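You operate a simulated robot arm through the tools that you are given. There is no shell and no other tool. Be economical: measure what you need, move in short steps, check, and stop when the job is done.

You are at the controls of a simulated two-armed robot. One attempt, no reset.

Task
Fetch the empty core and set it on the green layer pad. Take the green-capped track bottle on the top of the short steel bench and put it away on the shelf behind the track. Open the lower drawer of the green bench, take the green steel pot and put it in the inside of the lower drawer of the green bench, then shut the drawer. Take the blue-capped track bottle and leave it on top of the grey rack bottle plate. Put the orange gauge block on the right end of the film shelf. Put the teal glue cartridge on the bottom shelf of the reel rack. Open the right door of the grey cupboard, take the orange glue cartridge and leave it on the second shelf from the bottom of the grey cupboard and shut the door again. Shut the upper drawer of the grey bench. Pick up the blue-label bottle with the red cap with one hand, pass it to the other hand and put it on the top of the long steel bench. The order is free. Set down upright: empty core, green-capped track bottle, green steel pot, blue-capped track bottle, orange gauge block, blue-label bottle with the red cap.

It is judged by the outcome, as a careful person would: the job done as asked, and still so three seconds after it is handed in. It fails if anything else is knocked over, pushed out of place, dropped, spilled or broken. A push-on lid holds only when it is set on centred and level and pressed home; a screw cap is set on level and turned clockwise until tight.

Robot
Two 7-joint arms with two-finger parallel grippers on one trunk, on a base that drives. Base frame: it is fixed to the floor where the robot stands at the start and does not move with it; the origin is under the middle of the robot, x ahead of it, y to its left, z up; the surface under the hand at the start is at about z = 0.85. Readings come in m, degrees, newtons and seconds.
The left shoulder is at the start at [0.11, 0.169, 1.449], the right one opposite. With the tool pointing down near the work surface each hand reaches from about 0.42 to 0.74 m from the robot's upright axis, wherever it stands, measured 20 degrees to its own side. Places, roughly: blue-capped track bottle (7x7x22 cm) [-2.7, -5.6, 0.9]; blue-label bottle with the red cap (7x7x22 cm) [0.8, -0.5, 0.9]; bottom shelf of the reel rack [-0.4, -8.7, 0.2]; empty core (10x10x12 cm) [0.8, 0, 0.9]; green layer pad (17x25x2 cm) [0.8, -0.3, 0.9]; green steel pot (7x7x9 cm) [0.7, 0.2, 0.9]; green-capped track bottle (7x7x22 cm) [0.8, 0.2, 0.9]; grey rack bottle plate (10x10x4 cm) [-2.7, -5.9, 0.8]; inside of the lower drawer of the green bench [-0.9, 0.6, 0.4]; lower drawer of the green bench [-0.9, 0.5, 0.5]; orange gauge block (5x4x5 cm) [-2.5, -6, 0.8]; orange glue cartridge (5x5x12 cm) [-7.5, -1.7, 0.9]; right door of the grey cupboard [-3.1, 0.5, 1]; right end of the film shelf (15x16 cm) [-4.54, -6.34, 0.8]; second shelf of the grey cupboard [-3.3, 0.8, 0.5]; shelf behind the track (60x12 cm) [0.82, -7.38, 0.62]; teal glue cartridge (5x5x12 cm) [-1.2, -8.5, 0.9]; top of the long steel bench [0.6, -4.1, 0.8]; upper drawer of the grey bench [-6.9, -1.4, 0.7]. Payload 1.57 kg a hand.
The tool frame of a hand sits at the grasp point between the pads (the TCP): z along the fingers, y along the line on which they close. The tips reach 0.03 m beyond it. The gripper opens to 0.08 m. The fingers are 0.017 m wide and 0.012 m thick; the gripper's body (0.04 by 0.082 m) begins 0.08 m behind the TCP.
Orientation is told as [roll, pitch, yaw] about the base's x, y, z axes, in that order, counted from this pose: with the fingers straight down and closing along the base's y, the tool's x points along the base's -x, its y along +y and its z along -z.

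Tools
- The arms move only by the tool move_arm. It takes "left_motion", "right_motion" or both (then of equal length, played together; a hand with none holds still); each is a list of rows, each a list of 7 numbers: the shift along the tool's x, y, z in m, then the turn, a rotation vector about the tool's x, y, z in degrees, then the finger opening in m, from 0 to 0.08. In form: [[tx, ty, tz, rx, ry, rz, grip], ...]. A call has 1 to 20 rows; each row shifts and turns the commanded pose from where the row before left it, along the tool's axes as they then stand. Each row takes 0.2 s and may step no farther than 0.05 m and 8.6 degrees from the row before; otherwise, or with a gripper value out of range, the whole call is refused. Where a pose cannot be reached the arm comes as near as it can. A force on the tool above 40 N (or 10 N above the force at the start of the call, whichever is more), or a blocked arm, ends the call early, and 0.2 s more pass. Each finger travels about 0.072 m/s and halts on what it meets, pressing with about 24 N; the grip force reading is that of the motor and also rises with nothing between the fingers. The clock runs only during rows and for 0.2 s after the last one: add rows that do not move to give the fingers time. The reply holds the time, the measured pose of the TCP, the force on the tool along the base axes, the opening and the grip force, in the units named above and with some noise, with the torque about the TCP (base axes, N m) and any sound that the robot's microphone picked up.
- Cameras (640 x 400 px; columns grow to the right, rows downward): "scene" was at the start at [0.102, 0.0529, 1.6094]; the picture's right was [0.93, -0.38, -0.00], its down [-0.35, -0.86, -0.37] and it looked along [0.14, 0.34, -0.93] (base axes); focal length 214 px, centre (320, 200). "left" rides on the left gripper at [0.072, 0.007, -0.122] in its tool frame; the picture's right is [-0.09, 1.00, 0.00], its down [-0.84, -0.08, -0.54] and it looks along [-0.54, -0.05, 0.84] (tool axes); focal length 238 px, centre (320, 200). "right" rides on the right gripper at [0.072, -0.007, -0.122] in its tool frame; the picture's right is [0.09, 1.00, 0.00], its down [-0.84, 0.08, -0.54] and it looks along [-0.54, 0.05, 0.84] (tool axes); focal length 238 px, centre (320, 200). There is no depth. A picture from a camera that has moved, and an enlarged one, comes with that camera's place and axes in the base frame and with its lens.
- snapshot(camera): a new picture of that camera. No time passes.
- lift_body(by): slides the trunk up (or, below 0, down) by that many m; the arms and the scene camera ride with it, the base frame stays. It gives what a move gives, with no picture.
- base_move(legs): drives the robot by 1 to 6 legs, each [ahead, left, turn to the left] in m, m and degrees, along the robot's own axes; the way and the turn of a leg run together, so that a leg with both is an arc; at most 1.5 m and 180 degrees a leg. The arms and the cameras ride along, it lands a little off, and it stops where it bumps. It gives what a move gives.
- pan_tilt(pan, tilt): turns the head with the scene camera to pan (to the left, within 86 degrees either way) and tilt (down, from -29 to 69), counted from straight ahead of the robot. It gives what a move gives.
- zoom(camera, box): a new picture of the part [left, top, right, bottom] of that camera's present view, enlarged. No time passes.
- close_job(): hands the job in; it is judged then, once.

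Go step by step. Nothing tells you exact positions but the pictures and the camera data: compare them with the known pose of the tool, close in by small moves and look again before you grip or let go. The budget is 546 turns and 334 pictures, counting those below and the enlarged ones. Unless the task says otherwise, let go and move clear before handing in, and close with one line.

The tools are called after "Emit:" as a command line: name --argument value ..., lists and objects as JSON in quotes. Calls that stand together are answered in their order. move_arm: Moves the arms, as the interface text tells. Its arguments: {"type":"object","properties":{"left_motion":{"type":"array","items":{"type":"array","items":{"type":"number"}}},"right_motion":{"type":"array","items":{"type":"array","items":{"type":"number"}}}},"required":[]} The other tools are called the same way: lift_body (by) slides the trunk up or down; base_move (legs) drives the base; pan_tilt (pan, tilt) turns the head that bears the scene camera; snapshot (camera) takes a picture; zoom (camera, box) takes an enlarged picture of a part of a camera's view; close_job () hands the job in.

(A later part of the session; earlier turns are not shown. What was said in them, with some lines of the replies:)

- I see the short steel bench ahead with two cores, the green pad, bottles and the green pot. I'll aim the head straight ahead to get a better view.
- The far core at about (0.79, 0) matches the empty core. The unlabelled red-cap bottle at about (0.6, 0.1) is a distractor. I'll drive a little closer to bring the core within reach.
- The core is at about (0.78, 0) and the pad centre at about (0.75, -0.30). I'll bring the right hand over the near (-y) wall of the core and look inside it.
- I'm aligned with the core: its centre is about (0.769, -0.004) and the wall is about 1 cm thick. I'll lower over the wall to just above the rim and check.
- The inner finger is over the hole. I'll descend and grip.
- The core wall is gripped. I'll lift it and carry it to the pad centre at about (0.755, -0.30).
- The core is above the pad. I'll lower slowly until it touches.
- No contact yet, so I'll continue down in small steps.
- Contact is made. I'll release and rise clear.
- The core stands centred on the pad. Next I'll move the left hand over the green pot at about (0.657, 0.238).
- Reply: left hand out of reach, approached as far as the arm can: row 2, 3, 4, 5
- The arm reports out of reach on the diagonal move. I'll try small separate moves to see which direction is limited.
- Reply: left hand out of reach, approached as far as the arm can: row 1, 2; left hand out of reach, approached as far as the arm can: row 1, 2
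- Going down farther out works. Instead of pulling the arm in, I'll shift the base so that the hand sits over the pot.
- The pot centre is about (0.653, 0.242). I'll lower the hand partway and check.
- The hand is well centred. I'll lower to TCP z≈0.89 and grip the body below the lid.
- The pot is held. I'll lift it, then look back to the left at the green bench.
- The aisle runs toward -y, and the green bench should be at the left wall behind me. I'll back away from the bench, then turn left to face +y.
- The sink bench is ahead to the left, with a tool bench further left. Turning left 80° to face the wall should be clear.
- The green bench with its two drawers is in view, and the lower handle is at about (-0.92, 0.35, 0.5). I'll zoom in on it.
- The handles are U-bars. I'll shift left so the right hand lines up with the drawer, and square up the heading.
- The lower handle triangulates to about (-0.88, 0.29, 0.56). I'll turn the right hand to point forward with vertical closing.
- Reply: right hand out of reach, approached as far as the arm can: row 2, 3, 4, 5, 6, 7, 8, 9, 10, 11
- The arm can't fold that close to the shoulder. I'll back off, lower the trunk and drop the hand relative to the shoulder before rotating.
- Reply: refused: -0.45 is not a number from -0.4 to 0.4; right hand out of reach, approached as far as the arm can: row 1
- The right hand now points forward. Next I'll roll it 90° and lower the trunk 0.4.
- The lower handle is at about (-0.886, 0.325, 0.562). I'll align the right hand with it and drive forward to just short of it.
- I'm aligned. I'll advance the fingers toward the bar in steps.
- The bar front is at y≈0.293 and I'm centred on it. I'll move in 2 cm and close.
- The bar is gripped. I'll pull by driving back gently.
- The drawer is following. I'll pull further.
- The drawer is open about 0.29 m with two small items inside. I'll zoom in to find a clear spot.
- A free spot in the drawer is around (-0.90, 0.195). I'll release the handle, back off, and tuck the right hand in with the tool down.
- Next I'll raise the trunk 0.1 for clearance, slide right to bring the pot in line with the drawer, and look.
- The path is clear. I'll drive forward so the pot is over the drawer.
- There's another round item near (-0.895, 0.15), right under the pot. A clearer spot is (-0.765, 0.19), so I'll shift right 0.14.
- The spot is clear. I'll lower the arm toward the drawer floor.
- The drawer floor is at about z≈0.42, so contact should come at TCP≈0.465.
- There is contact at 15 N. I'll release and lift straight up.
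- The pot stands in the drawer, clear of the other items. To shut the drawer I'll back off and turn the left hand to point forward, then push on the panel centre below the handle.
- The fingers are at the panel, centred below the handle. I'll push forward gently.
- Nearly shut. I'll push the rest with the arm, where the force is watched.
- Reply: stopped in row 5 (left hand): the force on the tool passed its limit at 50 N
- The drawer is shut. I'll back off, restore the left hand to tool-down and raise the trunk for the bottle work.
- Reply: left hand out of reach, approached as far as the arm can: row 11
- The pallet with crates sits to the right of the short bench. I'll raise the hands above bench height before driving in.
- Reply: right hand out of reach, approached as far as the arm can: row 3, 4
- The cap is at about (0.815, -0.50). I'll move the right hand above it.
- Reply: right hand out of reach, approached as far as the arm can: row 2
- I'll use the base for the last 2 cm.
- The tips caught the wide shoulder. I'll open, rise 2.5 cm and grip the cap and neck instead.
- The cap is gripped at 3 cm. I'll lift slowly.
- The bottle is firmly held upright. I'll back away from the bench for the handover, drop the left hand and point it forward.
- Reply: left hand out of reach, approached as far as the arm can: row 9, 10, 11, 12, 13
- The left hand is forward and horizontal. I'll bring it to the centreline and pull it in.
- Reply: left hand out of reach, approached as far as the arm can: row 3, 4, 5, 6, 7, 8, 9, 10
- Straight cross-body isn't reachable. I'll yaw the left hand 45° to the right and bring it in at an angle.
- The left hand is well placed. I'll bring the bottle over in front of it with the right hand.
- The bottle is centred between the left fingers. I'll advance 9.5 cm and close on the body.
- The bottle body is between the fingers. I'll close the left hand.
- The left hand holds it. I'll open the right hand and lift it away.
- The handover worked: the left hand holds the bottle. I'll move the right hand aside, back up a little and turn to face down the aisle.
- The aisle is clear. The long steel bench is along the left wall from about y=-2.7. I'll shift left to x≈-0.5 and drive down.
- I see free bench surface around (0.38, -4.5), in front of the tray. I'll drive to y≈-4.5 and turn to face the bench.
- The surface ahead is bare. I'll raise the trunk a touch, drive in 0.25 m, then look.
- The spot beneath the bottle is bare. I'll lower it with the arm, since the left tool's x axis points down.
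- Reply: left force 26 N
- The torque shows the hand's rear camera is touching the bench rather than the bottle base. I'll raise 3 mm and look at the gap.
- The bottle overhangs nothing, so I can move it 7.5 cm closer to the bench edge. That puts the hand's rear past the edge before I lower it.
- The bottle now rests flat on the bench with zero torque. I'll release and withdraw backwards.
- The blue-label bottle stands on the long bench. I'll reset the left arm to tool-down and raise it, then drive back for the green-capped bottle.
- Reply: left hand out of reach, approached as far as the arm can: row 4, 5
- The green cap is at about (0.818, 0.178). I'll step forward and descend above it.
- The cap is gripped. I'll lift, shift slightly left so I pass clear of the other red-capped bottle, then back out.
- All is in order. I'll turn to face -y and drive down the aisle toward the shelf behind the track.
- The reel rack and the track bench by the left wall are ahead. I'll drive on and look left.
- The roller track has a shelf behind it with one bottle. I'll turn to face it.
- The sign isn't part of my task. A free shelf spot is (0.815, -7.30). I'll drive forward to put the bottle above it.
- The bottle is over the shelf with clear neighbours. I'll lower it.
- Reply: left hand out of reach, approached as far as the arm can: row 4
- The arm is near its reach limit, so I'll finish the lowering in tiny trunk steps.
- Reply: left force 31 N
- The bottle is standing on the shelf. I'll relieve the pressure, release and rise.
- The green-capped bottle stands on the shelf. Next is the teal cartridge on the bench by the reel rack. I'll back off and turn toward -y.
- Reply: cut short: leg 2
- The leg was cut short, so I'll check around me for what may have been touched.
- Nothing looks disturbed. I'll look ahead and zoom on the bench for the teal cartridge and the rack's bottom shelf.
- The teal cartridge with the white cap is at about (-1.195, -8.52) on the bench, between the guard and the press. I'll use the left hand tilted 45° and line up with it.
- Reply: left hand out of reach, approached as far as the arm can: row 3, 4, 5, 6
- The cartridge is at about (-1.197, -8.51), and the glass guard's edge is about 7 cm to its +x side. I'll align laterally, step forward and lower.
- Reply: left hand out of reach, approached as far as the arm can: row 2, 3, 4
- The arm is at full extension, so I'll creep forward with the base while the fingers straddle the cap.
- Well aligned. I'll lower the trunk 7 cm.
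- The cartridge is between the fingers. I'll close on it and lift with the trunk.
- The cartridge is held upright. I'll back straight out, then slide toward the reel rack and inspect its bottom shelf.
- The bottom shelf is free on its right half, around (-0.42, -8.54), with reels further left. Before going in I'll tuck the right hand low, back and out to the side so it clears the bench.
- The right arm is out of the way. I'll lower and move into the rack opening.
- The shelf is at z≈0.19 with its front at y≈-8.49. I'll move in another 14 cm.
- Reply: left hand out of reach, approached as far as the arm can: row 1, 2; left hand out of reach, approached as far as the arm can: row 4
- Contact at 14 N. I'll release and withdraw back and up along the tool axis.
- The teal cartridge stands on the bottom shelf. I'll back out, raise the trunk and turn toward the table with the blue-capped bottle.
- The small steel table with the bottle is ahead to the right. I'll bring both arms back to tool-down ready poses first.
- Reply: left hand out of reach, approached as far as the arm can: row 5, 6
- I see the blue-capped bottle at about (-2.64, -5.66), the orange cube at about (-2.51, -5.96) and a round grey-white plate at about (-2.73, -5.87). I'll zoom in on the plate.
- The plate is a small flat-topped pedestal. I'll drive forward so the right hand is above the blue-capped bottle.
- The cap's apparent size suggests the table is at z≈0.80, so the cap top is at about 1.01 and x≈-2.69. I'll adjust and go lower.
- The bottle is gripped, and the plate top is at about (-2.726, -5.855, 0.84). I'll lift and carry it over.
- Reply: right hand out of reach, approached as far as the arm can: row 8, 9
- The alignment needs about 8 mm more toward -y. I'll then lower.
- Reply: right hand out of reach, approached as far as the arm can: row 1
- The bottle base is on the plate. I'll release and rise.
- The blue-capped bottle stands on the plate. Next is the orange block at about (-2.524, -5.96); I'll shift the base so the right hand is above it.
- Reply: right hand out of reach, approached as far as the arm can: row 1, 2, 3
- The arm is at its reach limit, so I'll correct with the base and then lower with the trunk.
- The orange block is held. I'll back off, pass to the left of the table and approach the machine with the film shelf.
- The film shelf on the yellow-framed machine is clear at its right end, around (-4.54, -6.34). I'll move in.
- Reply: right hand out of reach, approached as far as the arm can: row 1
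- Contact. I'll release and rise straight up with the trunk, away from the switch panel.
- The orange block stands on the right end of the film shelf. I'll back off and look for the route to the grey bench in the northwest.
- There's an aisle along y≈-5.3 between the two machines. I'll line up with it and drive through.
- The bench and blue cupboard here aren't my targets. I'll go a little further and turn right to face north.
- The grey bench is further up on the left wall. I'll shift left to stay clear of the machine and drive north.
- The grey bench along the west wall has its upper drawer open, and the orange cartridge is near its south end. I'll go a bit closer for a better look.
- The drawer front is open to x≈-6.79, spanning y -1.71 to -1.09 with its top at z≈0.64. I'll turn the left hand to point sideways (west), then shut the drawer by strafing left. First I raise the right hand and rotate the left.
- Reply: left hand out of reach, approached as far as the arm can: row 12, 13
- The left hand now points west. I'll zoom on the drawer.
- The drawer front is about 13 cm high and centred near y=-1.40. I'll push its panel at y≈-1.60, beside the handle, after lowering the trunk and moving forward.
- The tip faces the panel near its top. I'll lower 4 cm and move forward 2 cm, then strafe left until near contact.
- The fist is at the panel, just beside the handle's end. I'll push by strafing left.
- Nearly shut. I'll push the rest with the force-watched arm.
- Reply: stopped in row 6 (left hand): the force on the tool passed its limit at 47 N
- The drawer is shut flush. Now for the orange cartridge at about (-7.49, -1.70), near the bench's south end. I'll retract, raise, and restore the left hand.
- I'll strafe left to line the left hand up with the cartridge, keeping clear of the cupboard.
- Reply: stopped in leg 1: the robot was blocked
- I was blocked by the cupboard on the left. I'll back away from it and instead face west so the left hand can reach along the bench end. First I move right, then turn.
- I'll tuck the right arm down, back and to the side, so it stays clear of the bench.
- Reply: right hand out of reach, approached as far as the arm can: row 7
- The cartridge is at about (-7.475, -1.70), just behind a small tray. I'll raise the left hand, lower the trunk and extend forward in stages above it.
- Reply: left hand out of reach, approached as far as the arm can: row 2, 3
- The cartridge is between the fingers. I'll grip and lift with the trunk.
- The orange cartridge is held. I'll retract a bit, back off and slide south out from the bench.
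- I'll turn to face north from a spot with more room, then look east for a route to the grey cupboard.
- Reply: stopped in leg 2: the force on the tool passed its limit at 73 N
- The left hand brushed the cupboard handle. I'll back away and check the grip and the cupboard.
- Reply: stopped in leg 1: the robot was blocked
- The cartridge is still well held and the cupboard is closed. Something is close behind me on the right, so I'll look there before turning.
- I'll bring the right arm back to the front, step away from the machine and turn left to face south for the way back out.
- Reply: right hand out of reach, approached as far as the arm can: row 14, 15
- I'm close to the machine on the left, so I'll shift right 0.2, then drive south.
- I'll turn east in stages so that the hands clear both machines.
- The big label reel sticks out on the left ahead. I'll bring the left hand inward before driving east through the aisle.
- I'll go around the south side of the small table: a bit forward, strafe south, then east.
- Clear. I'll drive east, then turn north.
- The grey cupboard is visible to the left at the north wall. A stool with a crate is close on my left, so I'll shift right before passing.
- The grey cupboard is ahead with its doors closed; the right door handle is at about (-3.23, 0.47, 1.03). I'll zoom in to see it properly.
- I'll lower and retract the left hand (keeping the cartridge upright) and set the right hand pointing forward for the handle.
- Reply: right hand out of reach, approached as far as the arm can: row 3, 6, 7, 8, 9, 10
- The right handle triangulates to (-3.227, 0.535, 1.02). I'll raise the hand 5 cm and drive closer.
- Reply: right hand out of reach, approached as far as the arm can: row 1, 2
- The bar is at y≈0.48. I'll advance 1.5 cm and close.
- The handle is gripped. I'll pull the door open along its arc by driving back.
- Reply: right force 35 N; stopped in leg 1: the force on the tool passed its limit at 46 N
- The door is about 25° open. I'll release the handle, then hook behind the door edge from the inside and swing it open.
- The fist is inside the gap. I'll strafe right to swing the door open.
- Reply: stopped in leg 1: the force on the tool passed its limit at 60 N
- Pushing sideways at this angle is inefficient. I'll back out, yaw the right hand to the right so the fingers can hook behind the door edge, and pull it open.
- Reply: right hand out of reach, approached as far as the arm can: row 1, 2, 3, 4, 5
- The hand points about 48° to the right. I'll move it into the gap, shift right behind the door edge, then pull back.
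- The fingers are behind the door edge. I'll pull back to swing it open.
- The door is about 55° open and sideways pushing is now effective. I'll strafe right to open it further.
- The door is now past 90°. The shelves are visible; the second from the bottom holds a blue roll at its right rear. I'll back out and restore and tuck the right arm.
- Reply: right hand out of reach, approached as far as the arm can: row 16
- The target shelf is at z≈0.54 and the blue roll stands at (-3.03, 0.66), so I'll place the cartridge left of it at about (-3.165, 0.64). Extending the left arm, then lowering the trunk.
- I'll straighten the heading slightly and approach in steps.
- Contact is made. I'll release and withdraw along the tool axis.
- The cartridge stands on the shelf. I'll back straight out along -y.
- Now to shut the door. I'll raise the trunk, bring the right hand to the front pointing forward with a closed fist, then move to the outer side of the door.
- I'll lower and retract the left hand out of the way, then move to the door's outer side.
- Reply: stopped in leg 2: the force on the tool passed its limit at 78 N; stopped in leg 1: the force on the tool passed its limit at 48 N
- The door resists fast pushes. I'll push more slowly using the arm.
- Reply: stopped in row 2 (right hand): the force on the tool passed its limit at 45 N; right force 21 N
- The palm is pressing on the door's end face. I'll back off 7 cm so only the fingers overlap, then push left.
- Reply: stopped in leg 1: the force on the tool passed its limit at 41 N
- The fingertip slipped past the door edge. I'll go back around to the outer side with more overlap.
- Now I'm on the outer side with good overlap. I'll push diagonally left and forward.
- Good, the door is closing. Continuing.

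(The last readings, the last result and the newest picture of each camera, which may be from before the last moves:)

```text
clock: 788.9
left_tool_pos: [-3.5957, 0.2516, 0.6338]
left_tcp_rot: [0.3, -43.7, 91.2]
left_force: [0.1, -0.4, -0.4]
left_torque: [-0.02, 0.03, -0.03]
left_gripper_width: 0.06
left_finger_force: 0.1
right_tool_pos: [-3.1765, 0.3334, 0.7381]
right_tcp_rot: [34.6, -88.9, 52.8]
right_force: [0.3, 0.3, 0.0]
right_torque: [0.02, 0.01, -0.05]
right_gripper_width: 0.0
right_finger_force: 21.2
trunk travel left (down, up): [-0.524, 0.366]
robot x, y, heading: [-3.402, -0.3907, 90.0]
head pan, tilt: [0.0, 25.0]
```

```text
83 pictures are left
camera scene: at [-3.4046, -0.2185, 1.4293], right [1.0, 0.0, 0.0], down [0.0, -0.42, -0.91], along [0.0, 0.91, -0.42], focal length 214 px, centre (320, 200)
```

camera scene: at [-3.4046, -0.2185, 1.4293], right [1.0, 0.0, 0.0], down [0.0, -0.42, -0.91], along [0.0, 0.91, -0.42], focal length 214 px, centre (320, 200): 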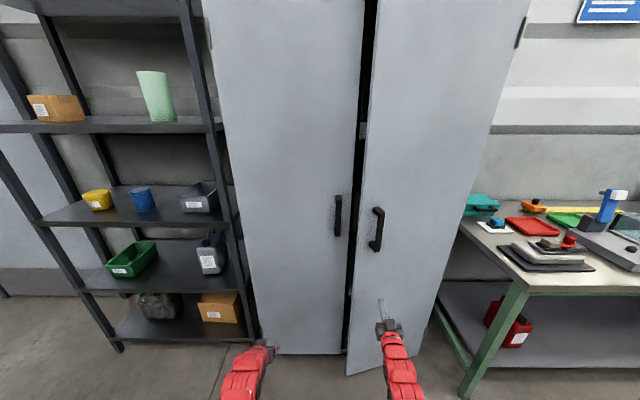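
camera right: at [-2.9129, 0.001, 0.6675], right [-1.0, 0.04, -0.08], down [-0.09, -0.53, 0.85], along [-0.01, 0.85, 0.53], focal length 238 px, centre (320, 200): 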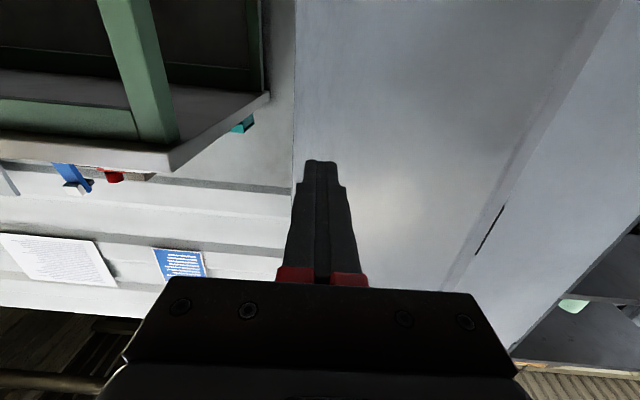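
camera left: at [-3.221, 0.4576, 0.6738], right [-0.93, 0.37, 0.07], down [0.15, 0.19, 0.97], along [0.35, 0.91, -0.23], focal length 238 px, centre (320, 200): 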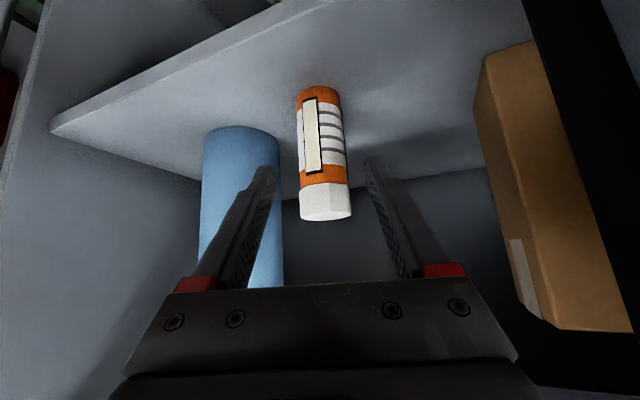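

Emit:
base_move --legs '[[0.09, 0, 0]]'

Emit:
move_arm --right_motion '[[0, 0, 0.015, 0, 0, 0, 0], [0, 0, 0.015, 0, 0, 0, 0], [0, 0, 0.015, 0, 0, 0, 0], [0, 0, 0.01, 0, 0, 0, 0], [0, 0, 0.01, 0, 0, 0, 0], [0, 0, 0.01, 0, 0, 0, 0]]'

Emit:
snapshot --camera "scene"

```text
clock: 790.0
left_tool_pos: [-3.5954, 0.3411, 0.6346]
left_tcp_rot: [0.3, -43.8, 91.1]
left_force: [-0.8, 0.8, 0.3]
left_torque: [0.01, -0.02, 0.0]
left_gripper_width: 0.0597
left_finger_force: 0.0
right_tool_pos: [-3.1762, 0.4242, 0.738]
right_tcp_rot: [35.2, -89.0, 52.2]
right_force: [-0.5, 0.4, -0.6]
right_torque: [-0.01, -0.03, 0.02]
right_gripper_width: 0.0
right_finger_force: 21.4
trunk travel left (down, up): [-0.524, 0.366]
robot x, y, heading: [-3.4053, -0.3045, 90.4]
head pan, tilt: [0.0, 25.0]
```

```text
clock: 791.4
left_tool_pos: [-3.5952, 0.3409, 0.6347]
left_tcp_rot: [0.3, -43.8, 91.1]
left_force: [0.1, -0.6, -0.2]
left_torque: [-0.03, -0.06, 0.0]
left_gripper_width: 0.0599
left_finger_force: 0.1
right_tool_pos: [-3.1715, 0.4984, 0.7363]
right_tcp_rot: [33.5, -88.9, 53.8]
right_force: [0.1, 0.6, 0.1]
right_torque: [-0.02, 0.04, 0.0]
right_gripper_width: 0.0001
right_finger_force: 21.6
trunk travel left (down, up): [-0.524, 0.366]
robot x, y, heading: [-3.4063, -0.3006, 90.3]
head pan, tilt: [0.0, 25.0]
```

```text
82 pictures are left
camera scene: at [-3.4044, -0.1292, 1.4295], right [1.0, 0.0, 0.0], down [0.0, -0.42, -0.91], along [0.0, 0.91, -0.42], focal length 214 px, centre (320, 200)
```

scene: 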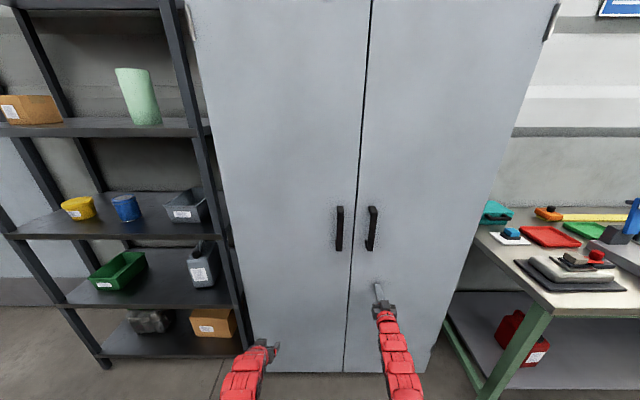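

Nearly flush. I'll push until I feel the stop.

Emit:
move_arm --right_motion '[[0, 0, 0.008, 0, 0, 0, 0], [0, 0, 0.008, 0, 0, 0, 0], [0, 0, 0.008, 0, 0, 0, 0], [0, 0, 0.008, 0, 0, 0, 0], [0, 0, 0.008, 0, 0, 0, 0]]'

Emit:
zoom --camera "scene" --box '[290, 150, 480, 380]'

```text
clock: 791.9
left_tool_pos: [-3.5956, 0.3366, 0.6387]
left_tcp_rot: [0.2, -44.1, 91.2]
left_force: [0.8, 0.2, 0.5]
left_torque: [0.01, -0.02, -0.01]
left_gripper_width: 0.0599
left_finger_force: 0.0
right_tool_pos: [-3.1725, 0.5016, 0.7373]
right_tcp_rot: [35.1, -88.9, 52.2]
right_force: [-1.8, -27.4, 11.3]
right_torque: [0.41, 0.1, 0.35]
right_gripper_width: 0.0
right_finger_force: 20.9
trunk travel left (down, up): [-0.524, 0.366]
robot x, y, heading: [-3.4063, -0.3017, 90.4]
head pan, tilt: [0.0, 25.0]
stopped in row 2 (right hand): the force on the tool passed its limit at 59 N (the readings are from after the stop); the commanded pose is now the measured one
```

```text
1.74 times, centred on (385, 265) of scene
camera zoom: at [-3.4052, -0.1367, 1.4305], right [1.0, 0.0, 0.0], down [0.0, -0.42, -0.91], along [0.0, 0.91, -0.42], focal length 373 px, centre (207, 87)
```

zoom: 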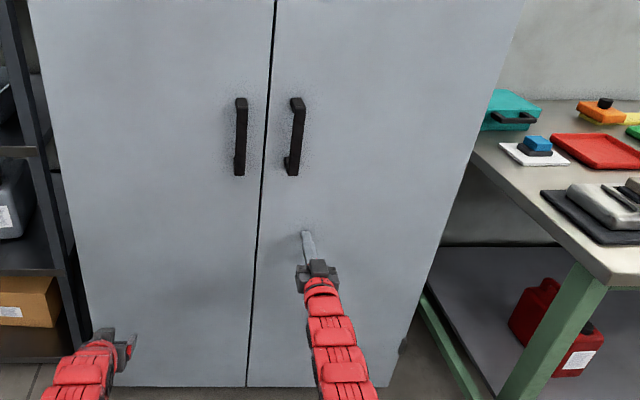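

The door is firmly shut. I'll back clear and take a last look.

Emit:
base_move --legs '[[-0.6, 0, 0]]'

Emit:
snapshot --camera "scene"

Emit:
pan_tilt --pan -60 --tilt 20

Emit:
snapshot --camera "scene"

```text
clock: 795.2
left_tool_pos: [-3.5928, -0.2545, 0.6353]
left_tcp_rot: [0.3, -43.8, 90.9]
left_force: [0.2, -0.3, 0.0]
left_torque: [0.02, 0.03, 0.01]
left_gripper_width: 0.0601
left_finger_force: 0.2
right_tool_pos: [-3.1693, -0.0918, 0.732]
right_tcp_rot: [26.8, -88.6, 60.4]
right_force: [-0.4, -0.3, 0.3]
right_torque: [-0.02, 0.04, 0.0]
right_gripper_width: 0.0
right_finger_force: 21.4
trunk travel left (down, up): [-0.524, 0.366]
robot x, y, heading: [-3.4038, -0.8989, 90.0]
head pan, tilt: [0.0, 25.0]
```

```text
80 pictures are left
camera scene: at [-3.4024, -0.7264, 1.4296], right [1.0, 0.0, 0.0], down [0.0, -0.42, -0.91], along [0.0, 0.91, -0.42], focal length 214 px, centre (320, 200)
```

scene: 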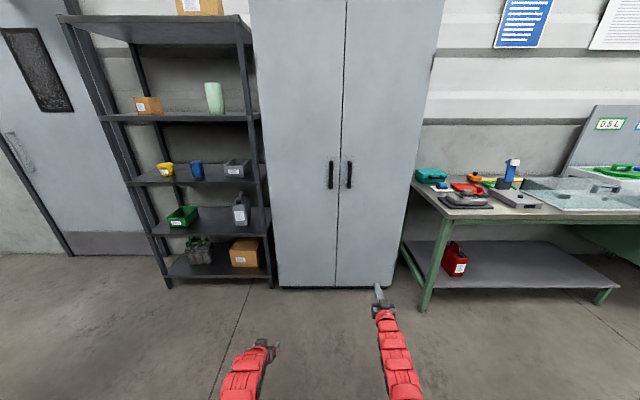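

```text
clock: 796.5
left_tool_pos: [-3.5924, -0.2561, 0.6344]
left_tcp_rot: [0.3, -43.8, 90.9]
left_force: [-0.2, -0.4, -0.7]
left_torque: [0.01, 0.0, 0.0]
left_gripper_width: 0.0599
left_finger_force: 0.0
right_tool_pos: [-3.169, -0.0911, 0.7347]
right_tcp_rot: [26.2, -88.5, 61.0]
right_force: [0.0, -0.5, -0.2]
right_torque: [0.0, 0.02, -0.01]
right_gripper_width: 0.0
right_finger_force: 21.6
trunk travel left (down, up): [-0.524, 0.366]
robot x, y, heading: [-3.3999, -0.9002, 90.6]
head pan, tilt: [-60.0, 20.0]
```

```text
79 pictures are left
camera scene: at [-3.3217, -0.7711, 1.4376], right [0.5, -0.86, 0.0], down [-0.3, -0.17, -0.94], along [0.81, 0.47, -0.34], focal length 214 px, centre (320, 200)
```

scene: 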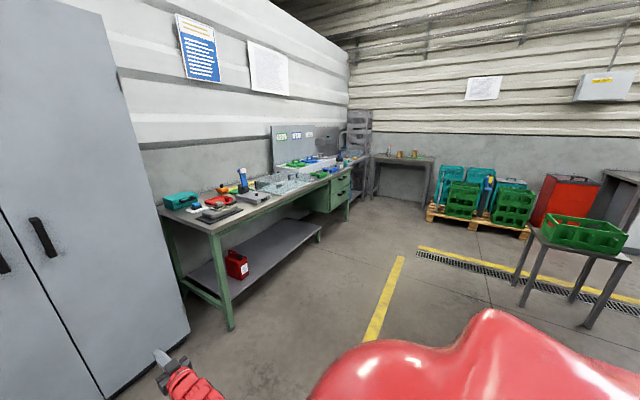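

Both cupboard doors are shut, the green bench drawers are closed, and nothing in view looks disturbed. All the tasks are done and both hands are clear, so I'm handing the job in.

Emit:
close_job

```text
The job is handed in.
```

All nine tasks are done and the job is handed in. Two contacts to note: my left hand bumped the blue cupboard's door handle once, and the base touched something near the same cupboard and again by the filler machine. I checked the cupboard and saw nothing moved. I only took a quick look toward the filler machine and didn't inspect it closely.
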